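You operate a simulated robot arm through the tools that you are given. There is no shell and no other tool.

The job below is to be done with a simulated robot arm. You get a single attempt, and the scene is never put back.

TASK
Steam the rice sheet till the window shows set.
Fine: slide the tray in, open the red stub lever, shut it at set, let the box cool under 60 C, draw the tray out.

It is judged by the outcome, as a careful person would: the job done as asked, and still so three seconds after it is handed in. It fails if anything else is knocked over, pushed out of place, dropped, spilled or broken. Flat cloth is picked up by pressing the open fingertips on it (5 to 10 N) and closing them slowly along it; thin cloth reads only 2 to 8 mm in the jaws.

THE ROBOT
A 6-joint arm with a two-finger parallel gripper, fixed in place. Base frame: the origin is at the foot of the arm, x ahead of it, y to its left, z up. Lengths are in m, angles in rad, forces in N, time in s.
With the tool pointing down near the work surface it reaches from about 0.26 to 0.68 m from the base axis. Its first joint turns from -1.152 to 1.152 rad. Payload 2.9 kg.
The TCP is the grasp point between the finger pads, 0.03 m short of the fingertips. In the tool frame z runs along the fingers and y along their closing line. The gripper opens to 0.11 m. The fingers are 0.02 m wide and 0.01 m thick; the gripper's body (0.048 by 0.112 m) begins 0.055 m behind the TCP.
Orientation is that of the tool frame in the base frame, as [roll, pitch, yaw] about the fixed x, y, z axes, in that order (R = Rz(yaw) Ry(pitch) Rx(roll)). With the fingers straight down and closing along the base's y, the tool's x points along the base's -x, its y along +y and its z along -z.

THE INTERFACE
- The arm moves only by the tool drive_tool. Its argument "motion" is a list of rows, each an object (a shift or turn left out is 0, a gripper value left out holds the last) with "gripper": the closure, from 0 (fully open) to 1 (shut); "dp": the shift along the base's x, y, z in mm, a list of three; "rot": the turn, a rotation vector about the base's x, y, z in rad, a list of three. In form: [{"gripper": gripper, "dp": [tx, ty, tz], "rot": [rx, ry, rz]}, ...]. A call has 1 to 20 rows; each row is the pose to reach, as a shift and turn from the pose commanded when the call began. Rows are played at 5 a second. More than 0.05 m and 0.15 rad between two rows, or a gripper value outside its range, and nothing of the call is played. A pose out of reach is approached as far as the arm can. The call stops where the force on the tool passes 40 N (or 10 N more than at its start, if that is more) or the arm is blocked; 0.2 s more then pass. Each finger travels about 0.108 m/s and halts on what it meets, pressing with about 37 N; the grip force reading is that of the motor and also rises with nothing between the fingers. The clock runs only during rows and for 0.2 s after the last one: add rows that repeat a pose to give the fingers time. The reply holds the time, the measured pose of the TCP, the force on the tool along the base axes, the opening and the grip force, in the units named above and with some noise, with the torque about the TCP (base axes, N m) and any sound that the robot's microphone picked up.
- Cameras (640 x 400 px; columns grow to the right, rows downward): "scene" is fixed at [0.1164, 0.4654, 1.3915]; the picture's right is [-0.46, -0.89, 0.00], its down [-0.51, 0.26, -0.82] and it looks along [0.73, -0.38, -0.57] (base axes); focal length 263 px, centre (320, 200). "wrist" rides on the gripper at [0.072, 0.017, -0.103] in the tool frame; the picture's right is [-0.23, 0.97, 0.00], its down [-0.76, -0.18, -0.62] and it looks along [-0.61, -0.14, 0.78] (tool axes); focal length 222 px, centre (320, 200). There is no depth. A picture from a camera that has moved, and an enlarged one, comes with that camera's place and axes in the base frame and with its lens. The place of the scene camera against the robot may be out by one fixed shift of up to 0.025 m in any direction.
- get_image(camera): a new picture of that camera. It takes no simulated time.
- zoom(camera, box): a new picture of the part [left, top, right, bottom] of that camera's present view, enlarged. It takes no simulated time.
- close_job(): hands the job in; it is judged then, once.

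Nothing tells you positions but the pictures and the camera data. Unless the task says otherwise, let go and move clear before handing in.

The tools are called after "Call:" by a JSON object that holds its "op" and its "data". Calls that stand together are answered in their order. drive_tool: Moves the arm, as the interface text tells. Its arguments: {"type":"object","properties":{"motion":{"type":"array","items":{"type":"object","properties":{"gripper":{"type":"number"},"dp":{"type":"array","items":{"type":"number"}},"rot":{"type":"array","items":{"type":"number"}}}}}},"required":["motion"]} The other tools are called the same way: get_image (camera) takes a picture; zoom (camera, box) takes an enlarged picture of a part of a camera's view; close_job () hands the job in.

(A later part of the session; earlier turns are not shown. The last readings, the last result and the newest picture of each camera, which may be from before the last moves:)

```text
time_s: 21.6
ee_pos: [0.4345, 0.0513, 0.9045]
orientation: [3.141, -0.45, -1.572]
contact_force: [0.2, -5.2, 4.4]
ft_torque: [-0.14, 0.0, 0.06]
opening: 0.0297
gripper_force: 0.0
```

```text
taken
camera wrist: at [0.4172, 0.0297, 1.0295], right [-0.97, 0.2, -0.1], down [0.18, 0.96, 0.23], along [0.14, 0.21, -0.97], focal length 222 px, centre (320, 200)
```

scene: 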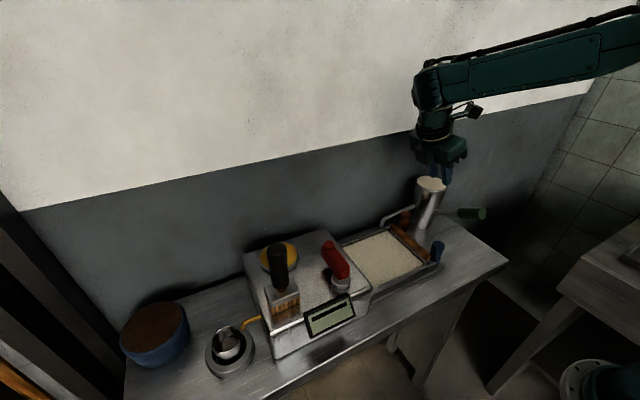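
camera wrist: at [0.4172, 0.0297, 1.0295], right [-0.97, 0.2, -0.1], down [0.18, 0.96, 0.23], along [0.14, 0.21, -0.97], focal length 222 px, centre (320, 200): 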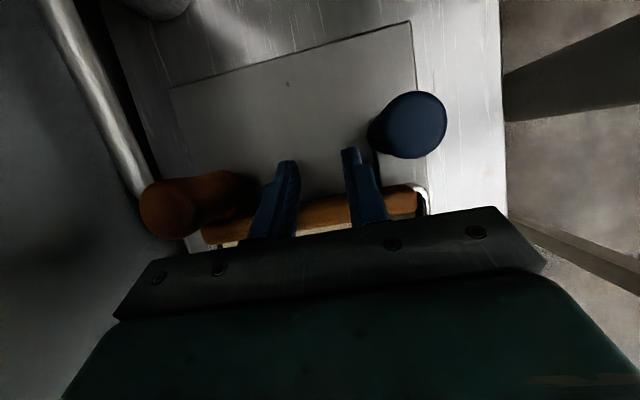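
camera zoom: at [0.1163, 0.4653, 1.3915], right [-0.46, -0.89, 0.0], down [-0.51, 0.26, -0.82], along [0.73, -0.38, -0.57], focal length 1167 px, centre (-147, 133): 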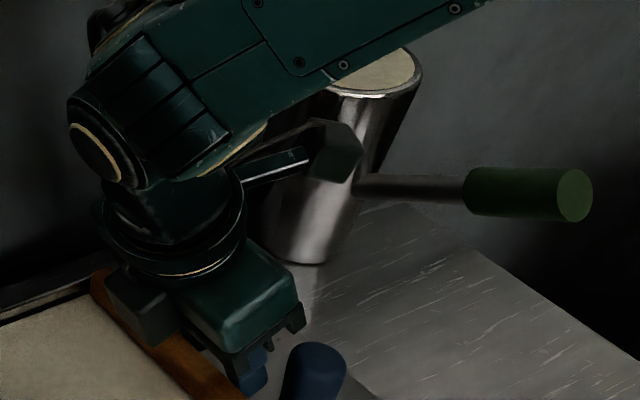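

The jug is undisturbed and the force is steady at about 5 N. I'll keep pushing, then straighten the tool once it's clear of the jug handle.

Call:
{"op": "drive_tool", "data": {"motion": [{"dp": [0, 4, 0]}, {"dp": [0, 8, 0]}, {"dp": [0, 12, 0]}, {"dp": [0, 16, 0]}, {"dp": [0, 20, 0]}]}}

Call:
{"op": "drive_tool", "data": {"motion": [{"dp": [0, 3, 0], "rot": [0.08, 0, 0]}, {"dp": [0, 6, 0], "rot": [0.16, 0, 0]}, {"dp": [0, 9, 0], "rot": [0.24, 0, 0]}, {"dp": [0, 12, 0], "rot": [0.32, 0, 0]}, {"dp": [0, 15, 0], "rot": [0.4, 0, 0]}, {"dp": [0, 18, 0], "rot": [0.45, 0, 0]}]}}

Call:
{"op": "get_image", "data": {"camera": "wrist"}}

Call:
{"op": "get_image", "data": {"camera": "scene"}}

```text
time_s: 22.8
ee_pos: [0.4353, 0.0703, 0.9051]
orientation: [3.141, -0.45, -1.57]
contact_force: [0.9, -4.2, 1.1]
ft_torque: [-0.14, -0.03, 0.01]
opening: 0.0301
gripper_force: 0.8
```

```text
time_s: 24.2
ee_pos: [0.4349, 0.0888, 0.9041]
orientation: [-3.141, 0.002, -1.57]
contact_force: [-1.0, -4.7, -0.9]
ft_torque: [-0.15, 0.05, -0.01]
opening: 0.0301
gripper_force: 0.0
```

```text
taken
camera wrist: at [0.4173, 0.0157, 1.0081], right [-0.97, 0.23, 0.0], down [0.18, 0.76, 0.62], along [0.14, 0.61, -0.78], focal length 222 px, centre (320, 200)
```

wrist: 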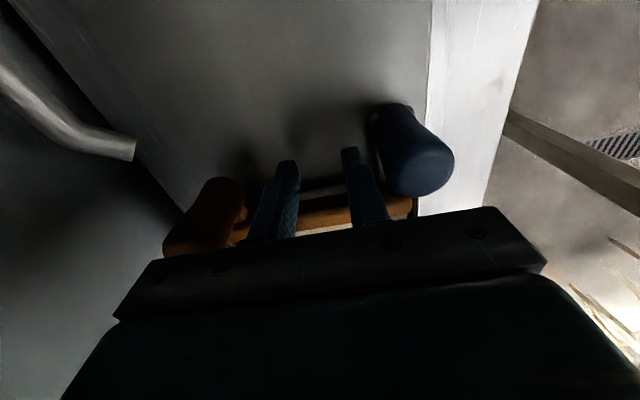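

```text
taken
```

scene: 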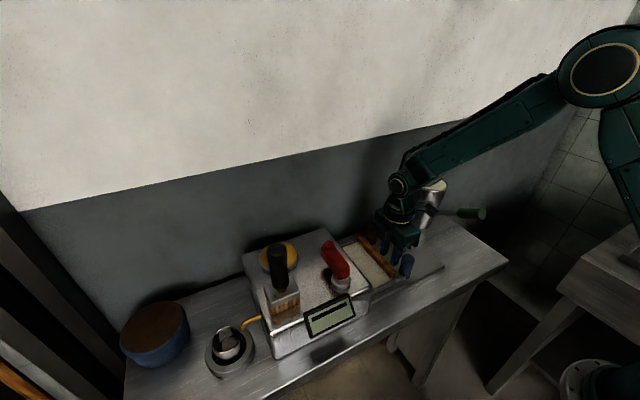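

Call:
{"op": "drive_tool", "data": {"motion": [{"dp": [0, 6, 0]}, {"dp": [0, 12, 0]}, {"dp": [0, 18, 0]}, {"dp": [0, 24, 0]}, {"dp": [0, 30, 0]}, {"dp": [0, 36, 0]}, {"dp": [0, 42, 0]}, {"dp": [0, 48, 0]}, {"dp": [0, 54, 0]}, {"dp": [0, 60, 0]}]}}

Call:
{"op": "get_image", "data": {"camera": "wrist"}}

Call:
{"op": "zoom", "data": {"camera": "scene", "box": [250, 200, 430, 340]}}

```text
time_s: 26.4
ee_pos: [0.4356, 0.1484, 0.9048]
orientation: [3.141, 0.0, -1.572]
contact_force: [-0.2, -5.0, -1.9]
ft_torque: [-0.18, -0.04, -0.02]
opening: 0.0299
gripper_force: 0.0
```

```text
taken
camera wrist: at [0.418, 0.0761, 1.0088], right [-0.97, 0.23, 0.0], down [0.18, 0.76, 0.62], along [0.14, 0.61, -0.78], focal length 222 px, centre (320, 200)
```

wrist: 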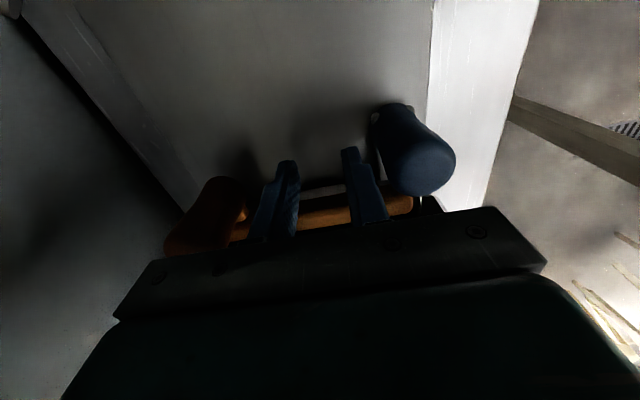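

```text
2.86 times, centred on (340, 270) of scene
camera zoom: at [0.1164, 0.4653, 1.3915], right [-0.46, -0.89, 0.0], down [-0.51, 0.26, -0.82], along [0.73, -0.38, -0.57], focal length 750 px, centre (263, 0)
```

zoom: 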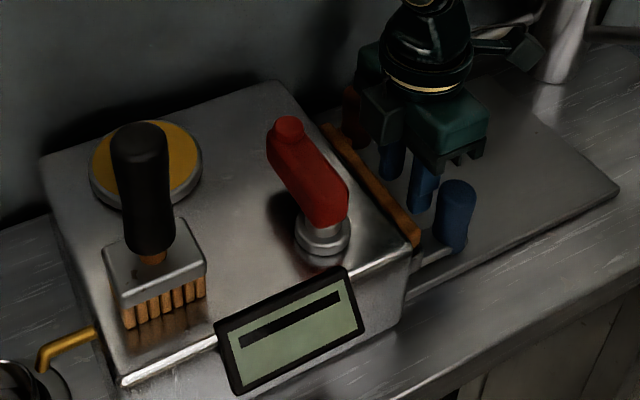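

Nearly in. I'll go on in small steps until it seats.

Call:
{"op": "drive_tool", "data": {"motion": [{"dp": [0, 3, 0]}, {"dp": [0, 6, 0]}, {"dp": [0, 9, 0]}, {"dp": [0, 12, 0]}]}}

Call:
{"op": "zoom", "data": {"camera": "scene", "box": [290, 220, 430, 330]}}

```text
time_s: 27.4
ee_pos: [0.4349, 0.1616, 0.9054]
orientation: [3.141, -0.001, -1.57]
contact_force: [0.7, -4.9, 0.0]
ft_torque: [-0.14, -0.03, 0.01]
opening: 0.0294
gripper_force: 0.0
```

```text
3.64 times, centred on (360, 275) of scene
camera zoom: at [0.1164, 0.4653, 1.3915], right [-0.46, -0.89, 0.0], down [-0.51, 0.26, -0.82], along [0.73, -0.38, -0.57], focal length 955 px, centre (174, -73)
```

zoom: 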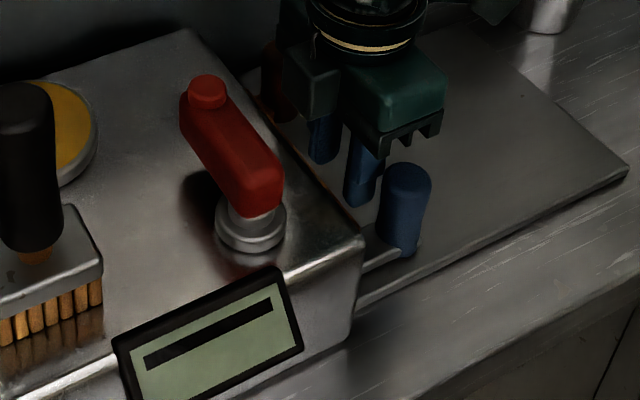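

Call:
{"op": "drive_tool", "data": {"motion": [{"dp": [0, 3, 0]}, {"dp": [0, 6, 0]}, {"dp": [0, 9, 0]}, {"dp": [0, 12, 0]}]}}

Call:
{"op": "zoom", "data": {"camera": "scene", "box": [290, 220, 430, 330]}}

Call:
{"op": "get_image", "data": {"camera": "wrist"}}

```text
time_s: 28.4
ee_pos: [0.4354, 0.1731, 0.9056]
orientation: [3.14, -0.001, -1.571]
contact_force: [0.1, -5.1, -2.1]
ft_torque: [-0.13, 0.0, 0.02]
opening: 0.0298
gripper_force: 0.1
```

```text
3.64 times, centred on (360, 275) of scene
camera zoom: at [0.1164, 0.4653, 1.3915], right [-0.46, -0.89, 0.0], down [-0.51, 0.26, -0.82], along [0.73, -0.38, -0.57], focal length 955 px, centre (174, -73)
```

zoom: 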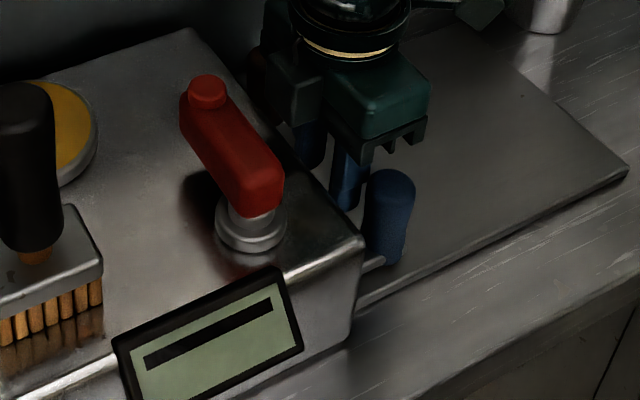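

```text
taken
camera wrist: at [0.4175, 0.1, 1.0086], right [-0.97, 0.23, 0.0], down [0.18, 0.76, 0.62], along [0.14, 0.61, -0.78], focal length 222 px, centre (320, 200)
```

wrist: 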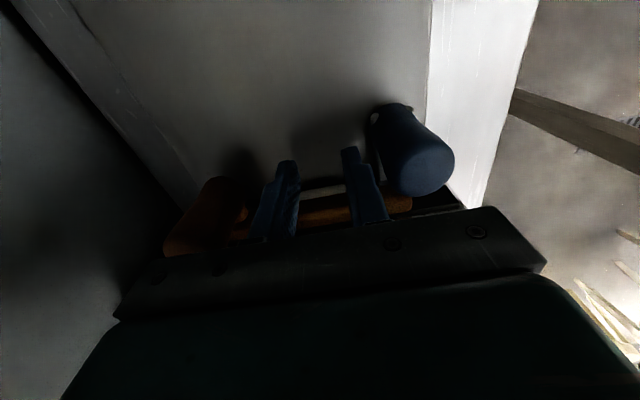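

Call:
{"op": "drive_tool", "data": {"motion": [{"dp": [0, 2, 0]}, {"dp": [0, 4, 0]}, {"dp": [0, 6, 0]}, {"dp": [0, 8, 0]}]}}

Call:
{"op": "zoom", "data": {"camera": "scene", "box": [290, 220, 430, 330]}}

```text
time_s: 29.4
ee_pos: [0.435, 0.1803, 0.9045]
orientation: [-3.142, 0.0, -1.571]
contact_force: [-0.2, -5.0, 1.3]
ft_torque: [-0.12, -0.02, -0.01]
opening: 0.0297
gripper_force: 0.0
```

```text
3.64 times, centred on (360, 275) of scene
camera zoom: at [0.1164, 0.4652, 1.3915], right [-0.46, -0.89, 0.0], down [-0.51, 0.26, -0.82], along [0.73, -0.38, -0.57], focal length 955 px, centre (174, -73)
```

zoom: 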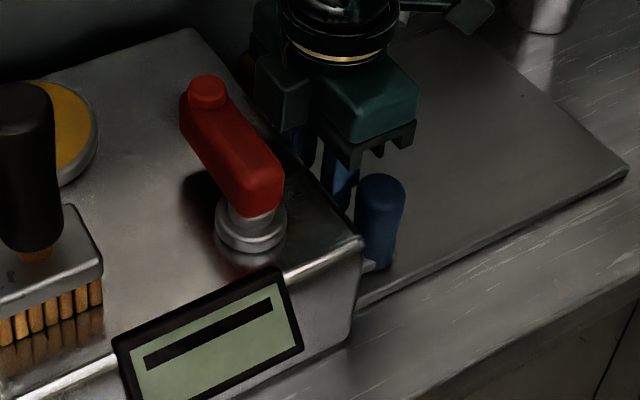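

Call:
{"op": "drive_tool", "data": {"motion": [{"dp": [0, 2, 0]}, {"dp": [0, 4, 0]}, {"dp": [0, 6, 0]}]}}

Call:
{"op": "zoom", "data": {"camera": "scene", "box": [320, 200, 430, 310]}}

```text
time_s: 30.2
ee_pos: [0.4365, 0.1866, 0.9047]
orientation: [-3.141, 0.001, -1.571]
contact_force: [2.0, -4.4, 1.5]
ft_torque: [-0.11, -0.04, 0.02]
opening: 0.0296
gripper_force: 0.2
```

```text
3.64 times, centred on (375, 255) of scene
camera zoom: at [0.1164, 0.4653, 1.3915], right [-0.46, -0.89, 0.0], down [-0.51, 0.26, -0.82], along [0.73, -0.38, -0.57], focal length 955 px, centre (120, 0)
```

zoom: 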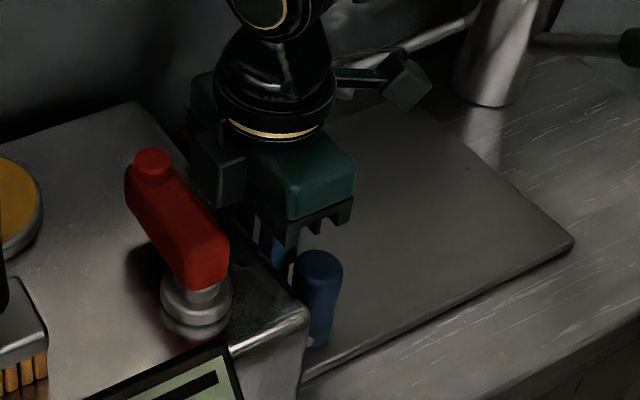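

Call:
{"op": "drive_tool", "data": {"motion": [{"dp": [0, 1.5, 0]}, {"dp": [0, 3, 0]}, {"dp": [0, 4.5, 0]}]}}

Call:
{"op": "get_image", "data": {"camera": "wrist"}}

Call:
{"op": "zoom", "data": {"camera": "scene", "box": [320, 200, 430, 310]}}

```text
time_s: 31.0
ee_pos: [0.4353, 0.1897, 0.9046]
orientation: [3.141, -0.003, -1.573]
contact_force: [-1.2, -15.1, 6.2]
ft_torque: [-0.4, 0.09, 0.18]
opening: 0.0301
gripper_force: 0.2
```

```text
taken
camera wrist: at [0.4178, 0.1175, 1.008], right [-0.97, 0.23, 0.0], down [0.18, 0.76, 0.62], along [0.14, 0.6, -0.78], focal length 222 px, centre (320, 200)
```

wrist: 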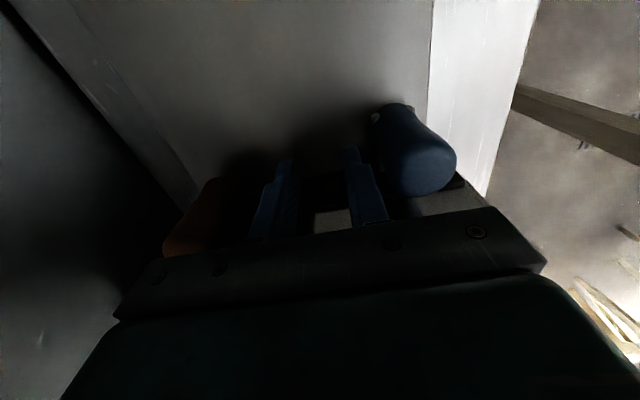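

```text
3.64 times, centred on (375, 255) of scene
camera zoom: at [0.1163, 0.465, 1.3916], right [-0.46, -0.89, 0.0], down [-0.51, 0.26, -0.82], along [0.73, -0.38, -0.57], focal length 955 px, centre (120, 0)
```

zoom: 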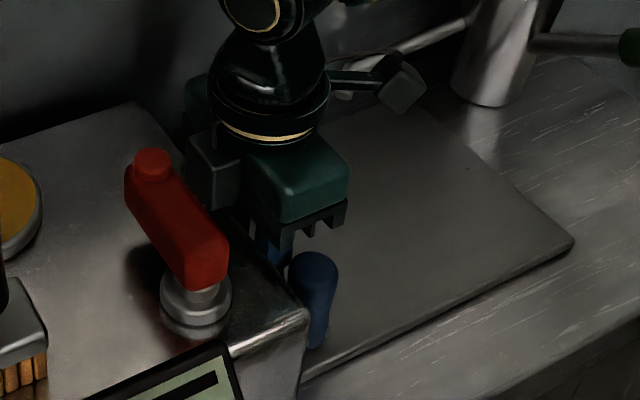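

The force has risen to 15 N at the stop, so the tray is seated. I'll back off and lift to get a good look at the lever.

Call:
{"op": "drive_tool", "data": {"motion": [{"dp": [0, -10, 0]}, {"dp": [0, -25, 5]}, {"dp": [0, -40, 30]}, {"dp": [0, -50, 70]}, {"dp": [0, -50, 110]}, {"dp": [0, -50, 150]}, {"dp": [0, -50, 190]}, {"dp": [0, -50, 210]}, {"dp": [0, -50, 210], "gripper": 0.73}]}}

Call:
{"op": "get_image", "data": {"camera": "wrist"}}

Call:
{"op": "zoom", "data": {"camera": "scene", "box": [230, 210, 430, 350]}}

Call:
{"op": "zoom", "data": {"camera": "scene", "box": [300, 285, 364, 345]}}

```text
time_s: 33.0
ee_pos: [0.4361, 0.1397, 1.1154]
orientation: [-3.14, 0.0, -1.571]
contact_force: [-0.2, -0.9, -0.2]
ft_torque: [0.02, -0.02, -0.01]
opening: 0.0297
gripper_force: 0.1
```

```text
taken
camera wrist: at [0.418, 0.0665, 1.2188], right [-0.97, 0.23, 0.0], down [0.18, 0.76, 0.62], along [0.14, 0.61, -0.78], focal length 222 px, centre (320, 200)
```

wrist: 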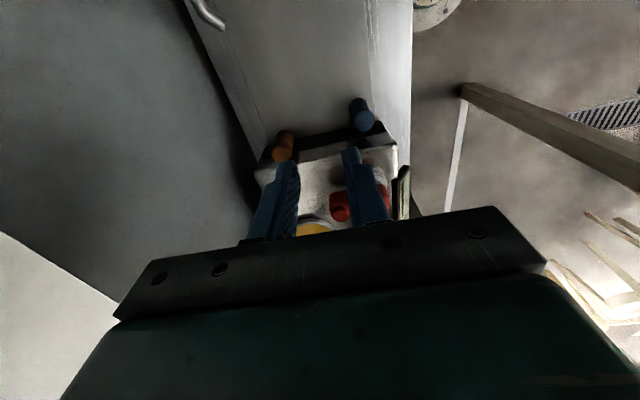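

```text
2.86 times, centred on (330, 280) of scene
camera zoom: at [0.1164, 0.4654, 1.3915], right [-0.46, -0.89, 0.0], down [-0.51, 0.26, -0.82], along [0.73, -0.38, -0.57], focal length 750 px, centre (291, -29)
```

zoom: 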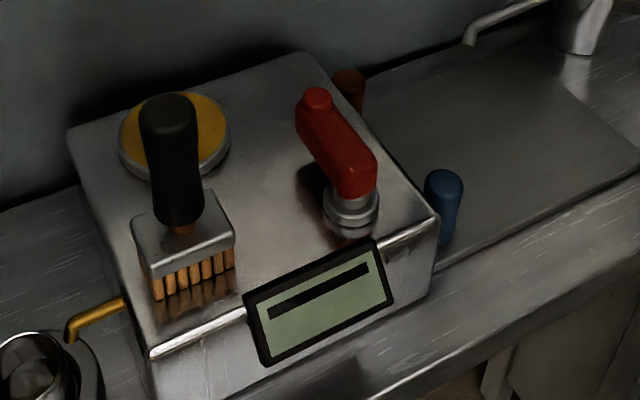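

```text
6.67 times, centred on (332, 315) of scene
camera zoom: at [0.1164, 0.4654, 1.3915], right [-0.46, -0.89, 0.0], down [-0.51, 0.26, -0.82], along [0.73, -0.38, -0.57], focal length 1751 px, centre (240, -567)
```

zoom: 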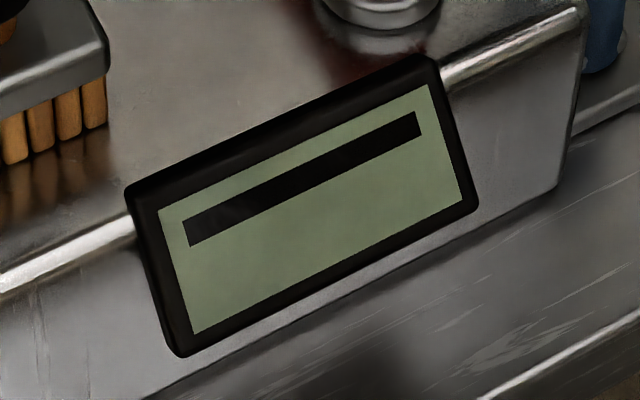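

The tray is in. The box top is at z≈0.943, the lever pivot is near (0.38, 0.262), and the lever's stub tip is near (0.43, 0.26, 1.015). I'll yaw back and look at the lever up close for markings and its axis.

Call:
{"op": "drive_tool", "data": {"motion": [{"gripper": 0.5, "dp": [-15, 8, 0], "rot": [0, 0, -0.14]}, {"gripper": 0.2, "dp": [-30, 16, 0], "rot": [0, 0, -0.28]}, {"gripper": 0, "dp": [-45, 24, 0], "rot": [0, 0, -0.42]}, {"dp": [-60, 32, 0], "rot": [0, 0, -0.56]}, {"dp": [-75, 40, 0], "rot": [0, 0, -0.7]}, {"dp": [-90, 48, 0], "rot": [0, 0, -0.84]}, {"dp": [-105, 56, -5], "rot": [0, 0, -0.98]}, {"dp": [-120, 64, -10], "rot": [0, 0, -1.12]}, {"dp": [-135, 72, -15], "rot": [0, 0, -1.26]}, {"dp": [-145, 80, -20], "rot": [0, 0, -1.4]}, {"dp": [-150, 80, -25], "rot": [0, 0, -1.54]}, {"dp": [-150, 80, -25], "rot": [0, 0, -1.5708]}, {"dp": [-150, 80, -25], "rot": [0, 0, -1.5708]}]}}

Call:
{"op": "get_image", "data": {"camera": "wrist"}}

Call:
{"op": "zoom", "data": {"camera": "wrist", "box": [280, 60, 480, 220]}}

```text
time_s: 35.8
ee_pos: [0.2855, 0.2215, 1.0898]
orientation: [-3.141, -0.001, 3.14]
contact_force: [-0.8, -0.7, -0.2]
ft_torque: [0.0, 0.0, 0.01]
opening: 0.11
gripper_force: 0.1
```

```text
taken
camera wrist: at [0.2119, 0.2378, 1.1932], right [0.23, 0.97, 0.0], down [0.76, -0.18, 0.62], along [0.61, -0.14, -0.78], focal length 222 px, centre (320, 200)
```

wrist: 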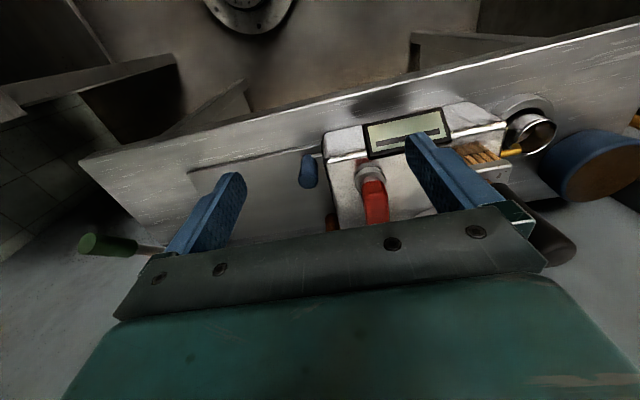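

```text
2.50 times, centred on (380, 140) of wrist
camera zoom: at [0.2119, 0.2378, 1.1932], right [0.23, 0.97, 0.0], down [0.76, -0.18, 0.62], along [0.61, -0.14, -0.78], focal length 555 px, centre (170, 350)
```

zoom: 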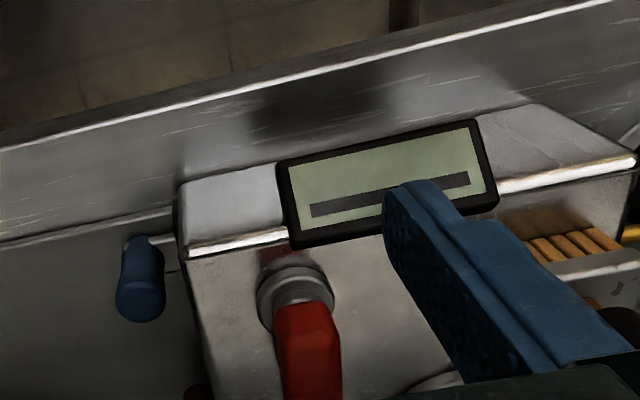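

Call:
{"op": "zoom", "data": {"camera": "wrist", "box": [320, 140, 410, 230]}}

Call:
{"op": "zoom", "data": {"camera": "scene", "box": [310, 230, 380, 310]}}

```text
4.44 times, centred on (365, 185) of wrist
camera zoom: at [0.2119, 0.2378, 1.1932], right [0.23, 0.97, 0.0], down [0.76, -0.18, 0.62], along [0.61, -0.14, -0.78], focal length 987 px, centre (120, 267)
```

zoom: 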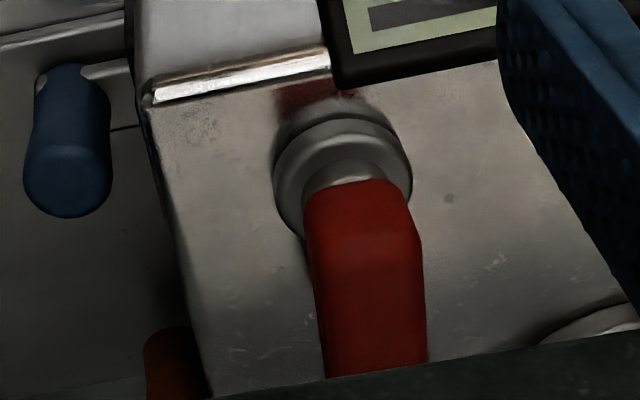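

```text
5.00 times, centred on (345, 270) of scene
camera zoom: at [0.1164, 0.4654, 1.3915], right [-0.46, -0.89, 0.0], down [-0.51, 0.26, -0.82], along [0.73, -0.38, -0.57], focal length 1313 px, centre (195, -150)
```

zoom: 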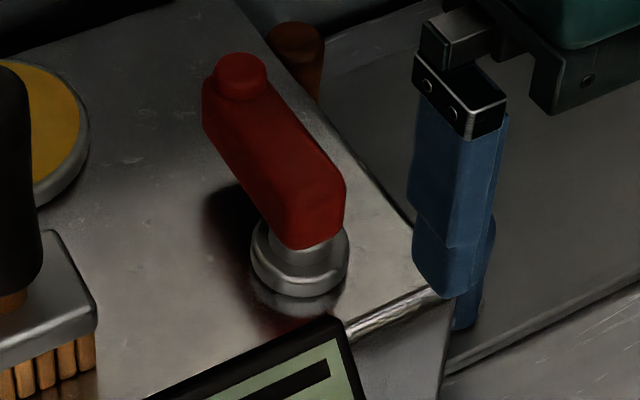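

The lever is a red block about 27 mm wide, sloping up from a round collar and stem, with a stub on its free end. I'll position the fingers above the lever tip, ready to straddle it.

Call:
{"op": "drive_tool", "data": {"motion": [{"gripper": 0.3, "dp": [35, 10, 5]}, {"gripper": 0.545, "dp": [75, 20, 5]}, {"dp": [110, 32, 5]}, {"dp": [140, 41, 5]}, {"dp": [145, 41, 5]}, {"dp": [145, 41, 5]}]}}

Call:
{"op": "get_image", "data": {"camera": "wrist"}}

Call:
{"op": "zoom", "data": {"camera": "scene", "box": [270, 180, 400, 310]}}

```text
time_s: 37.2
ee_pos: [0.4297, 0.2612, 1.0936]
orientation: [-3.14, 0.0, -3.141]
contact_force: [-1.3, 0.4, -0.2]
ft_torque: [0.0, 0.01, 0.04]
opening: 0.0502
gripper_force: 0.0
```

```text
taken
camera wrist: at [0.3568, 0.2786, 1.198], right [0.23, 0.97, 0.0], down [0.76, -0.18, 0.62], along [0.61, -0.14, -0.78], focal length 222 px, centre (320, 200)
```

wrist: 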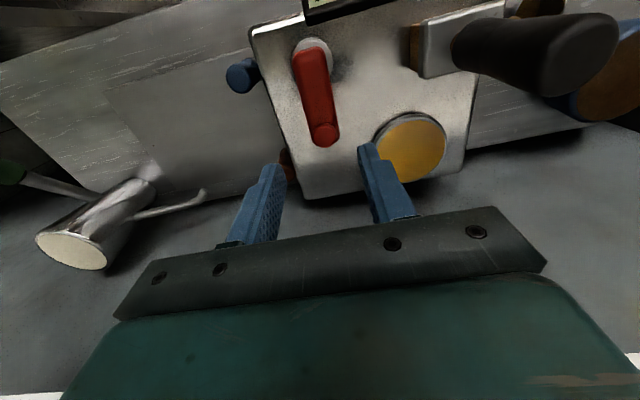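

```text
3.08 times, centred on (335, 245) of scene
camera zoom: at [0.1164, 0.4654, 1.3915], right [-0.46, -0.89, 0.0], down [-0.51, 0.26, -0.82], along [0.73, -0.38, -0.57], focal length 808 px, centre (274, 62)
```

zoom: 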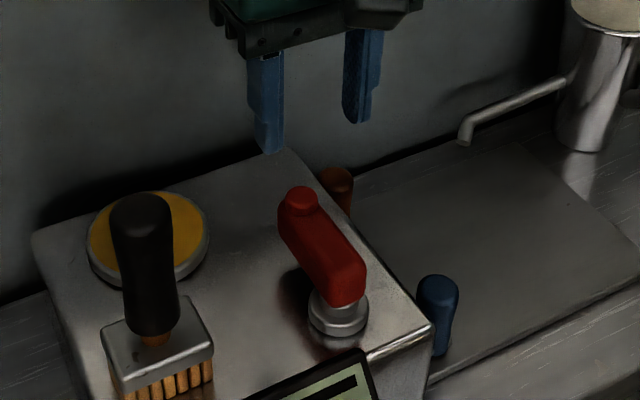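

Call:
{"op": "zoom", "data": {"camera": "wrist", "box": [260, 20, 400, 160]}}

Call:
{"op": "zoom", "data": {"camera": "wrist", "box": [380, 0, 640, 180]}}

```text
2.86 times, centred on (330, 90) of wrist
camera zoom: at [0.3568, 0.2786, 1.198], right [0.23, 0.97, 0.0], down [0.76, -0.18, 0.62], along [0.61, -0.14, -0.78], focal length 635 px, centre (291, 514)
```

zoom: 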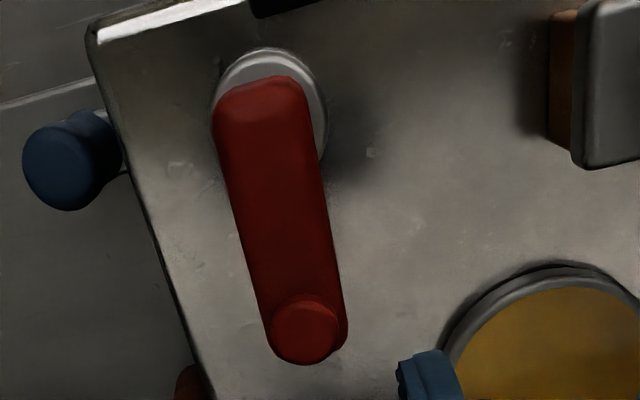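

```text
2.22 times, centred on (510, 90) of wrist
camera zoom: at [0.3568, 0.2786, 1.198], right [0.23, 0.97, 0.0], down [0.76, -0.18, 0.62], along [0.61, -0.14, -0.78], focal length 494 px, centre (-102, 444)
```

zoom: 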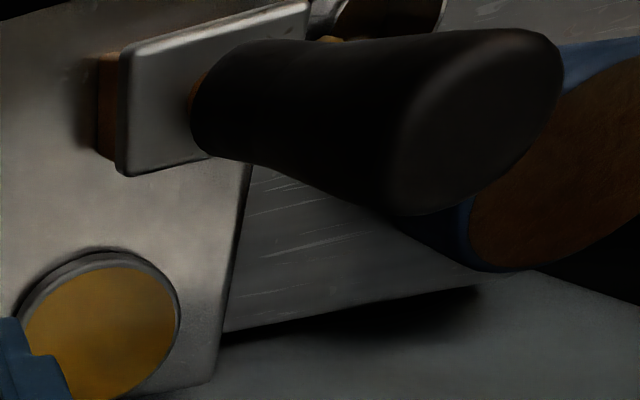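

The lever is aligned with +x at y≈0.266, with the pivot at about (0.378, 0.266). I'll descend to straddle the lever tip.

Call:
{"op": "drive_tool", "data": {"motion": [{"dp": [0, 5, -25]}, {"dp": [0, 5, -50]}, {"dp": [0, 5, -70]}, {"dp": [0, 5, -82]}, {"dp": [0, 5, -89]}, {"dp": [0, 5, -89]}]}}

Call:
{"op": "zoom", "data": {"camera": "wrist", "box": [200, 60, 440, 240]}}

Call:
{"op": "zoom", "data": {"camera": "scene", "box": [270, 180, 400, 310]}}

```text
time_s: 38.6
ee_pos: [0.4306, 0.2673, 1.006]
orientation: [-3.141, 0.001, -3.141]
contact_force: [-0.2, -0.4, 0.7]
ft_torque: [-0.02, -0.04, 0.03]
opening: 0.05
gripper_force: 0.2
```

```text
2.22 times, centred on (320, 150) of wrist
camera zoom: at [0.3565, 0.2841, 1.1088], right [0.23, 0.97, 0.0], down [0.76, -0.18, 0.62], along [0.61, -0.14, -0.78], focal length 494 px, centre (320, 311)
```

zoom: 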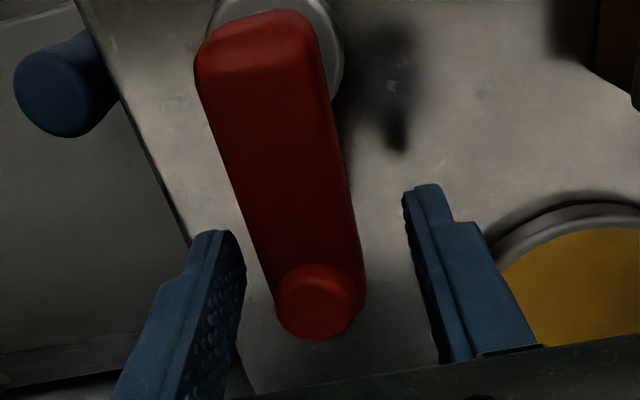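

```text
3.08 times, centred on (335, 245) of scene
camera zoom: at [0.1164, 0.4654, 1.3915], right [-0.46, -0.89, 0.0], down [-0.51, 0.26, -0.82], along [0.73, -0.38, -0.57], focal length 808 px, centre (274, 62)
```

zoom: 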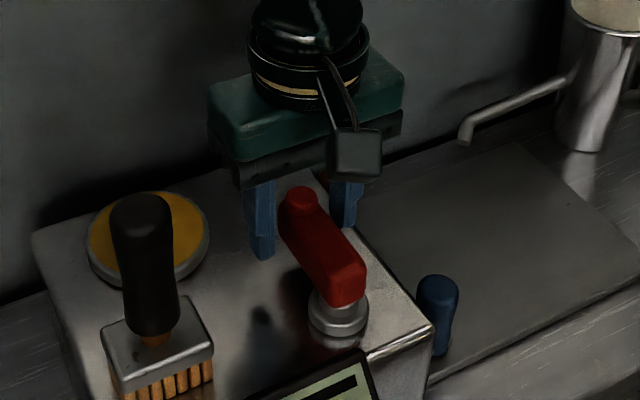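

The tip is between the fingers. I'll narrow the gap, then nudge gently toward +y first and read the force.

Call:
{"op": "drive_tool", "data": {"motion": [{"gripper": 0.6}, {"gripper": 0.69}, {"gripper": 0.69}, {"dp": [0, 2, 0]}, {"dp": [0, 4, 0]}, {"dp": [0, 6, 0]}, {"dp": [0, 8, 0]}]}}

Call:
{"op": "zoom", "data": {"camera": "wrist", "box": [200, 60, 440, 240]}}

```text
time_s: 40.2
ee_pos: [0.4294, 0.2749, 1.0062]
orientation: [3.141, 0.001, 3.142]
contact_force: [1.5, -3.8, 0.4]
ft_torque: [-0.08, -0.04, 0.07]
opening: 0.0355
gripper_force: 2.0
```

```text
2.22 times, centred on (320, 150) of wrist
camera zoom: at [0.3568, 0.2916, 1.1086], right [0.23, 0.97, 0.0], down [0.76, -0.18, 0.62], along [0.61, -0.14, -0.78], focal length 494 px, centre (320, 311)
```

zoom: 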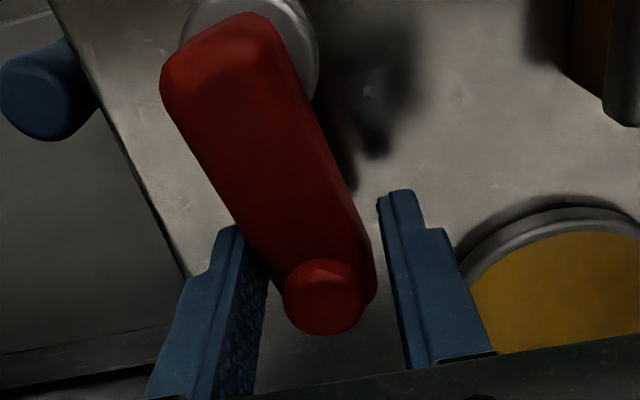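

The lever turns freely toward +y at about 4 N. I'll follow the arc, turning the gripper with it.

Call:
{"op": "drive_tool", "data": {"motion": [{"dp": [-1.6, 4.7, 0], "rot": [0, 0, 0.12]}, {"dp": [-3.5, 10.6, 0], "rot": [0, 0, 0.25]}, {"dp": [-6.4, 16.7, 0], "rot": [0, 0, 0.38]}, {"dp": [-9.7, 22.0, 0], "rot": [0, 0, 0.5]}, {"dp": [-13.6, 26.9, 0], "rot": [0, 0, 0.62]}, {"dp": [-18.1, 31.2, 0], "rot": [0, 0, 0.74]}]}}

Call:
{"op": "get_image", "data": {"camera": "wrist"}}

Call:
{"op": "zoom", "data": {"camera": "scene", "box": [230, 210, 430, 350]}}

Call:
{"op": "zoom", "data": {"camera": "scene", "box": [300, 285, 364, 345]}}

```text
time_s: 41.6
ee_pos: [0.4127, 0.3081, 1.0044]
orientation: [-3.141, -0.001, -2.399]
contact_force: [1.4, -1.7, -0.8]
ft_torque: [-0.03, 0.0, 0.03]
opening: 0.0349
gripper_force: 0.9
```

```text
taken
camera wrist: at [0.3471, 0.27, 1.1092], right [-0.49, 0.87, 0.0], down [0.68, 0.38, 0.62], along [0.54, 0.31, -0.78], focal length 222 px, centre (320, 200)
```

wrist: 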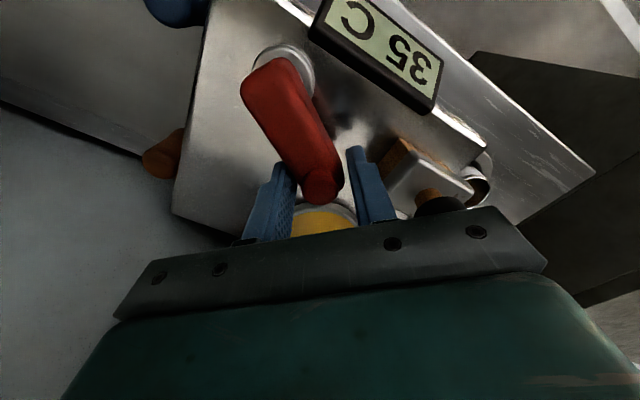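

```text
2.86 times, centred on (330, 280) of scene
camera zoom: at [0.1164, 0.4653, 1.3915], right [-0.46, -0.89, 0.0], down [-0.51, 0.26, -0.82], along [0.73, -0.38, -0.57], focal length 750 px, centre (291, -29)
```

zoom: 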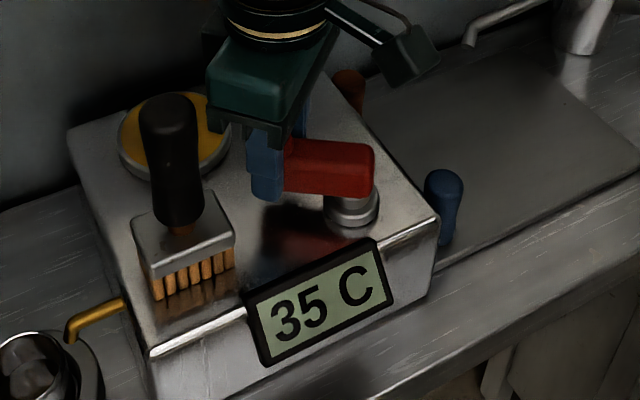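

```text
6.67 times, centred on (332, 315) of scene
camera zoom: at [0.1164, 0.4653, 1.3915], right [-0.46, -0.89, 0.0], down [-0.51, 0.26, -0.82], along [0.73, -0.38, -0.57], focal length 1751 px, centre (240, -567)
```

zoom: 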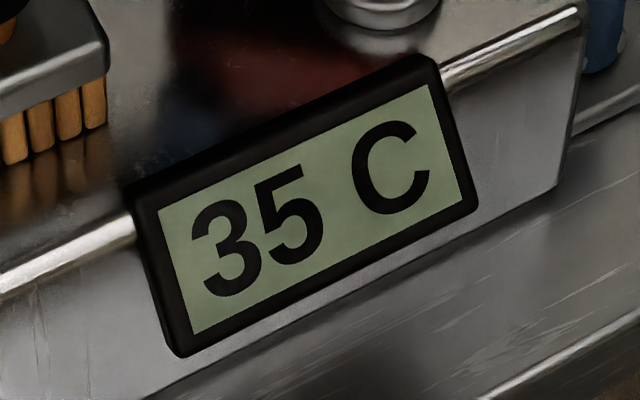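

The display now reads 35 C, so the valve is opening. The gripper corner is near the brush handle, so I'm checking that gap before going further.

Call:
{"op": "zoom", "data": {"camera": "scene", "box": [260, 205, 350, 305]}}

Call:
{"op": "zoom", "data": {"camera": "wrist", "box": [320, 110, 500, 240]}}

```text
4.00 times, centred on (305, 255) of scene
camera zoom: at [0.1164, 0.4653, 1.3915], right [-0.46, -0.89, 0.0], down [-0.51, 0.26, -0.82], along [0.73, -0.38, -0.57], focal length 1050 px, centre (380, -20)
```

zoom: 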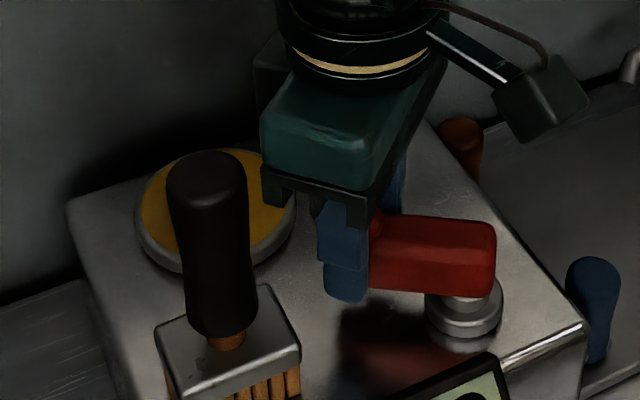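

```text
3.08 times, centred on (410, 175) of wrist
camera zoom: at [0.3471, 0.27, 1.1092], right [-0.49, 0.87, 0.0], down [0.68, 0.38, 0.62], along [0.54, 0.31, -0.78], focal length 684 px, centre (43, 277)
```

zoom: 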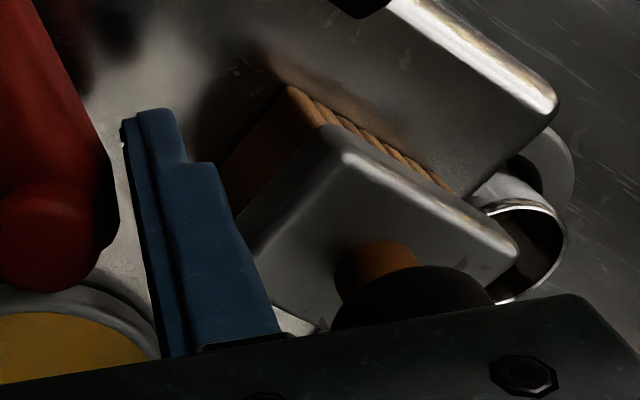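

The clearance is small but real, and turning the gripper further swings the corner away from the brush. I'll continue the arc in short pieces.

Call:
{"op": "drive_tool", "data": {"motion": [{"dp": [-3.7, 2.9, 0], "rot": [0, 0, 0.14]}, {"dp": [-8.5, 6.0, 0], "rot": [0, 0, 0.28]}]}}

Call:
{"op": "zoom", "data": {"camera": "scene", "box": [230, 210, 430, 350]}}

Call:
{"op": "get_image", "data": {"camera": "wrist"}}

```text
time_s: 42.2
ee_pos: [0.4037, 0.3131, 1.005]
orientation: [3.141, 0.002, -2.12]
contact_force: [1.1, -1.6, -1.0]
ft_torque: [-0.03, -0.01, -0.01]
opening: 0.035
gripper_force: 0.7
```

```text
2.86 times, centred on (330, 280) of scene
camera zoom: at [0.1164, 0.4653, 1.3915], right [-0.46, -0.89, 0.0], down [-0.51, 0.26, -0.82], along [0.73, -0.38, -0.57], focal length 750 px, centre (291, -29)
```

zoom: 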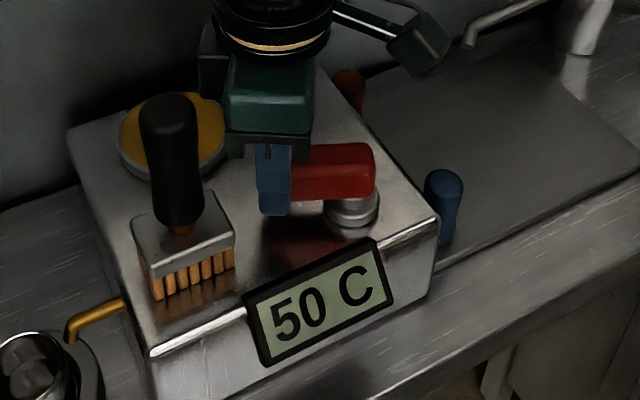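

```text
taken
camera wrist: at [0.3507, 0.2596, 1.1094], right [-0.71, 0.7, 0.0], down [0.55, 0.56, 0.62], along [0.44, 0.44, -0.78], focal length 222 px, centre (320, 200)
```

wrist: 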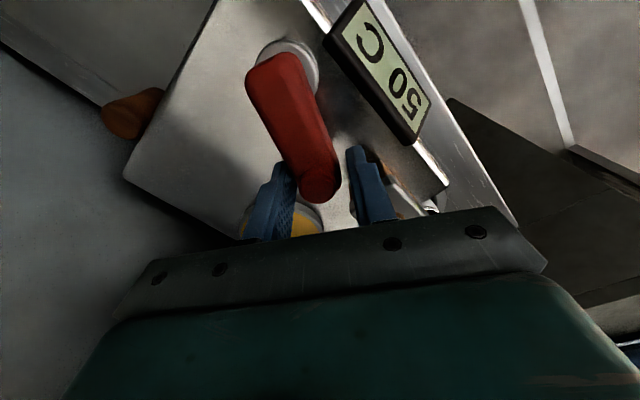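

Heating has begun, now 50 C. I'll open the lever a little further toward its stop.

Call:
{"op": "drive_tool", "data": {"motion": [{"dp": [-5.6, 2.7, 0], "rot": [0, 0, 0.14]}, {"dp": [-11.5, 4.7, 0], "rot": [0, 0, 0.26]}]}}

Call:
{"op": "zoom", "data": {"camera": "scene", "box": [230, 210, 430, 350]}}

Call:
{"op": "get_image", "data": {"camera": "wrist"}}

```text
time_s: 42.8
ee_pos: [0.3911, 0.3189, 1.0056]
orientation: [3.139, 0.001, -1.858]
contact_force: [1.3, -0.4, 0.2]
ft_torque: [0.03, -0.02, 0.01]
opening: 0.0349
gripper_force: 1.1
```

```text
2.86 times, centred on (330, 280) of scene
camera zoom: at [0.1164, 0.4654, 1.3915], right [-0.46, -0.89, 0.0], down [-0.51, 0.26, -0.82], along [0.73, -0.38, -0.57], focal length 750 px, centre (291, -29)
```

zoom: 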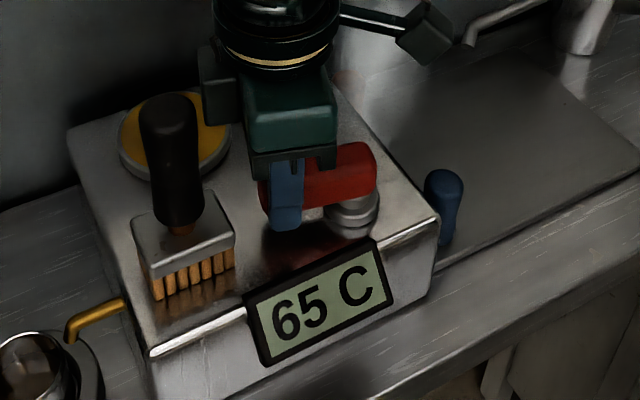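

```text
taken
camera wrist: at [0.3554, 0.2525, 1.1093], right [-0.87, 0.49, 0.0], down [0.39, 0.68, 0.62], along [0.31, 0.54, -0.78], focal length 222 px, centre (320, 200)
```

wrist: 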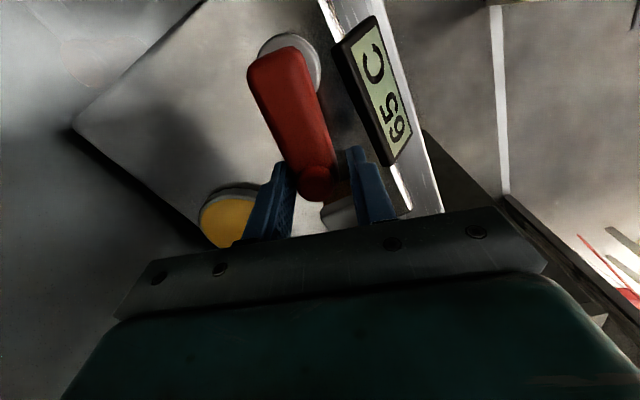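

Now 65 C and rising steadily, so the valve is clearly open. I'll hold here and watch the display in short intervals.

Call:
{"op": "drive_tool", "data": {"motion": [{"dp": [0, 0, 0]}, {"dp": [0, 0, 0]}, {"dp": [0, 0, 0]}]}}

Call:
{"op": "zoom", "data": {"camera": "scene", "box": [230, 210, 430, 350]}}

```text
time_s: 43.6
ee_pos: [0.3926, 0.3196, 1.0065]
orientation: [3.141, -0.001, -1.861]
contact_force: [2.4, 0.1, -0.1]
ft_torque: [0.01, -0.06, 0.01]
opening: 0.0349
gripper_force: 0.4
```

```text
2.86 times, centred on (330, 280) of scene
camera zoom: at [0.1164, 0.4654, 1.3915], right [-0.46, -0.89, 0.0], down [-0.51, 0.26, -0.82], along [0.73, -0.38, -0.57], focal length 750 px, centre (291, -29)
```

zoom: 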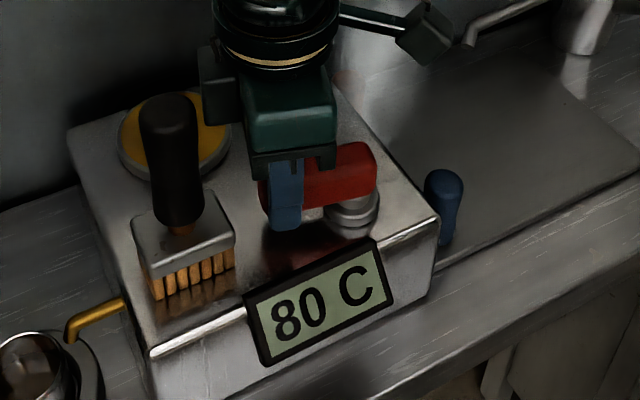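

Call:
{"op": "drive_tool", "data": {"motion": [{"dp": [0, 0, 0]}, {"dp": [0, 0, 0]}, {"dp": [0, 0, 0]}]}}

Call:
{"op": "zoom", "data": {"camera": "scene", "box": [230, 210, 430, 350]}}

```text
time_s: 44.4
ee_pos: [0.3933, 0.3179, 1.005]
orientation: [3.141, -0.001, -1.861]
contact_force: [0.7, 1.2, -0.6]
ft_torque: [-0.01, -0.04, 0.02]
opening: 0.0346
gripper_force: 0.9
```

```text
2.86 times, centred on (330, 280) of scene
camera zoom: at [0.1164, 0.4654, 1.3915], right [-0.46, -0.89, 0.0], down [-0.51, 0.26, -0.82], along [0.73, -0.38, -0.57], focal length 750 px, centre (291, -29)
```

zoom: 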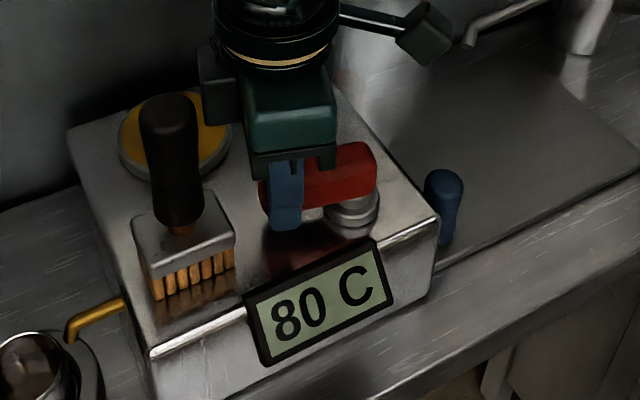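

Call:
{"op": "drive_tool", "data": {"motion": [{"dp": [0, 0, 0]}, {"dp": [0, 0, 0]}, {"dp": [0, 0, 0]}]}}

Call:
{"op": "zoom", "data": {"camera": "scene", "box": [230, 210, 430, 350]}}

```text
time_s: 45.2
ee_pos: [0.3927, 0.3172, 1.0057]
orientation: [3.141, 0.0, -1.863]
contact_force: [0.2, 0.6, -0.4]
ft_torque: [0.05, 0.02, 0.01]
opening: 0.0347
gripper_force: 0.0
```

```text
2.86 times, centred on (330, 280) of scene
camera zoom: at [0.1164, 0.4654, 1.3915], right [-0.46, -0.89, 0.0], down [-0.51, 0.26, -0.82], along [0.73, -0.38, -0.57], focal length 750 px, centre (291, -29)
```

zoom: 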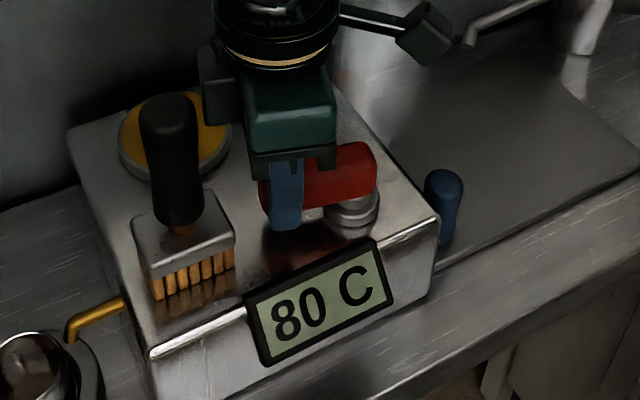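

It's holding at 80 C, so the valve may be only partly open. I'll open it further toward the stop.

Call:
{"op": "drive_tool", "data": {"motion": [{"dp": [-6.1, 1.3, 0], "rot": [0, 0, 0.14]}, {"dp": [-12.8, 1.9, 0], "rot": [0, 0, 0.27]}]}}

Call:
{"op": "zoom", "data": {"camera": "scene", "box": [230, 210, 430, 350]}}

Call:
{"op": "get_image", "data": {"camera": "wrist"}}

```text
time_s: 45.8
ee_pos: [0.381, 0.3191, 1.0058]
orientation: [-3.14, 0.0, -1.591]
contact_force: [5.9, -1.0, -0.7]
ft_torque: [-0.03, -0.13, 0.04]
opening: 0.037
gripper_force: 3.3
```

```text
2.86 times, centred on (330, 280) of scene
camera zoom: at [0.1166, 0.4653, 1.3915], right [-0.46, -0.89, 0.0], down [-0.51, 0.26, -0.82], along [0.73, -0.38, -0.57], focal length 750 px, centre (291, -29)
```

zoom: 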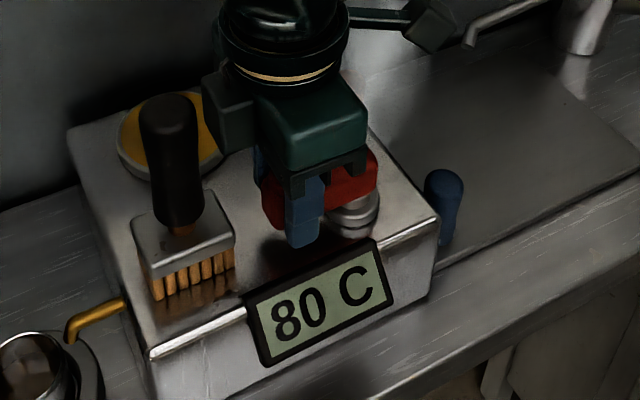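

```text
taken
camera wrist: at [0.3613, 0.2468, 1.1091], right [-0.97, 0.25, 0.0], down [0.19, 0.76, 0.62], along [0.15, 0.6, -0.78], focal length 222 px, centre (320, 200)
```

wrist: 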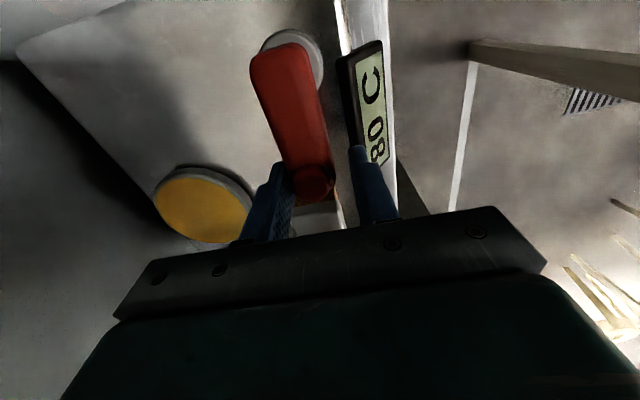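

Call:
{"op": "drive_tool", "data": {"motion": [{"dp": [0, 0, 0]}, {"dp": [0, 0, 0]}]}}

Call:
{"op": "zoom", "data": {"camera": "scene", "box": [230, 210, 430, 350]}}

```text
time_s: 46.4
ee_pos: [0.3809, 0.3195, 1.0064]
orientation: [3.141, 0.001, -1.591]
contact_force: [7.5, -1.8, -1.4]
ft_torque: [-0.08, -0.11, 0.08]
opening: 0.038
gripper_force: 3.7
```

```text
2.86 times, centred on (330, 280) of scene
camera zoom: at [0.1166, 0.4653, 1.3915], right [-0.46, -0.89, 0.0], down [-0.51, 0.26, -0.82], along [0.73, -0.38, -0.57], focal length 750 px, centre (291, -29)
```

zoom: 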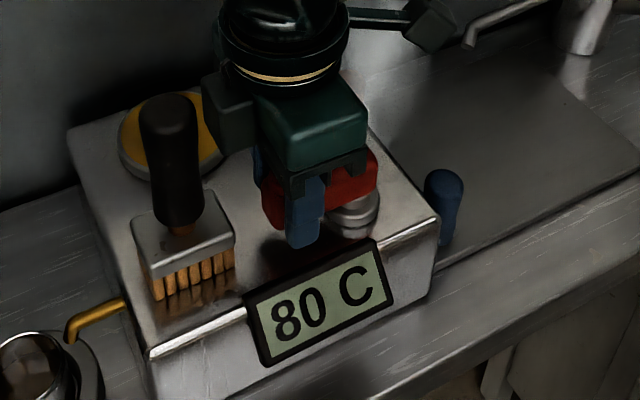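

The lever is at its stop, with about 7 N against it. I'll ease off slightly and keep watching.

Call:
{"op": "drive_tool", "data": {"motion": [{"dp": [4, -0.5, 0], "rot": [0, 0, -0.08]}, {"dp": [4, -0.5, 0], "rot": [0, 0, -0.08]}]}}

Call:
{"op": "zoom", "data": {"camera": "scene", "box": [230, 210, 430, 350]}}

```text
time_s: 47.0
ee_pos: [0.3841, 0.3197, 1.0061]
orientation: [3.141, -0.002, -1.673]
contact_force: [0.7, 0.6, -0.3]
ft_torque: [0.0, -0.04, 0.01]
opening: 0.0344
gripper_force: 0.7
```

```text
2.86 times, centred on (330, 280) of scene
camera zoom: at [0.1164, 0.4654, 1.3915], right [-0.46, -0.89, 0.0], down [-0.51, 0.26, -0.82], along [0.73, -0.38, -0.57], focal length 750 px, centre (291, -29)
```

zoom: 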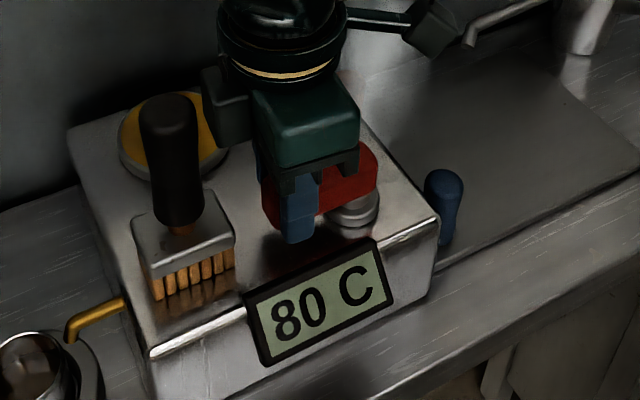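

Call:
{"op": "drive_tool", "data": {"motion": [{"dp": [0, 0, 0]}, {"dp": [0, 0, 0]}, {"dp": [0, 0, 0]}]}}

Call:
{"op": "zoom", "data": {"camera": "scene", "box": [230, 210, 430, 350]}}

```text
time_s: 47.8
ee_pos: [0.3828, 0.3183, 1.0054]
orientation: [3.141, 0.0, -1.673]
contact_force: [1.3, -0.3, 0.2]
ft_torque: [0.02, -0.01, 0.0]
opening: 0.034
gripper_force: 0.1
```

```text
2.86 times, centred on (330, 280) of scene
camera zoom: at [0.1164, 0.4654, 1.3915], right [-0.46, -0.89, 0.0], down [-0.51, 0.26, -0.82], along [0.73, -0.38, -0.57], focal length 750 px, centre (291, -29)
```

zoom: 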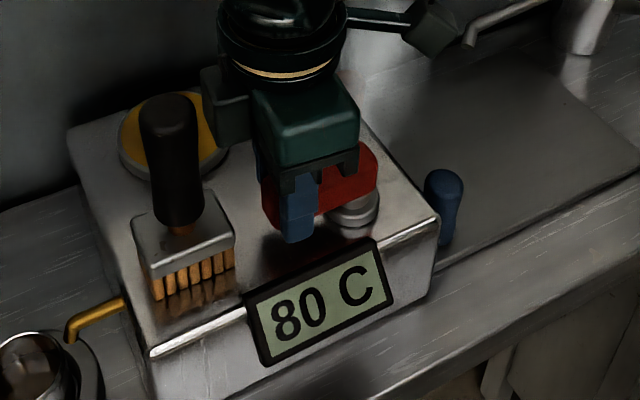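

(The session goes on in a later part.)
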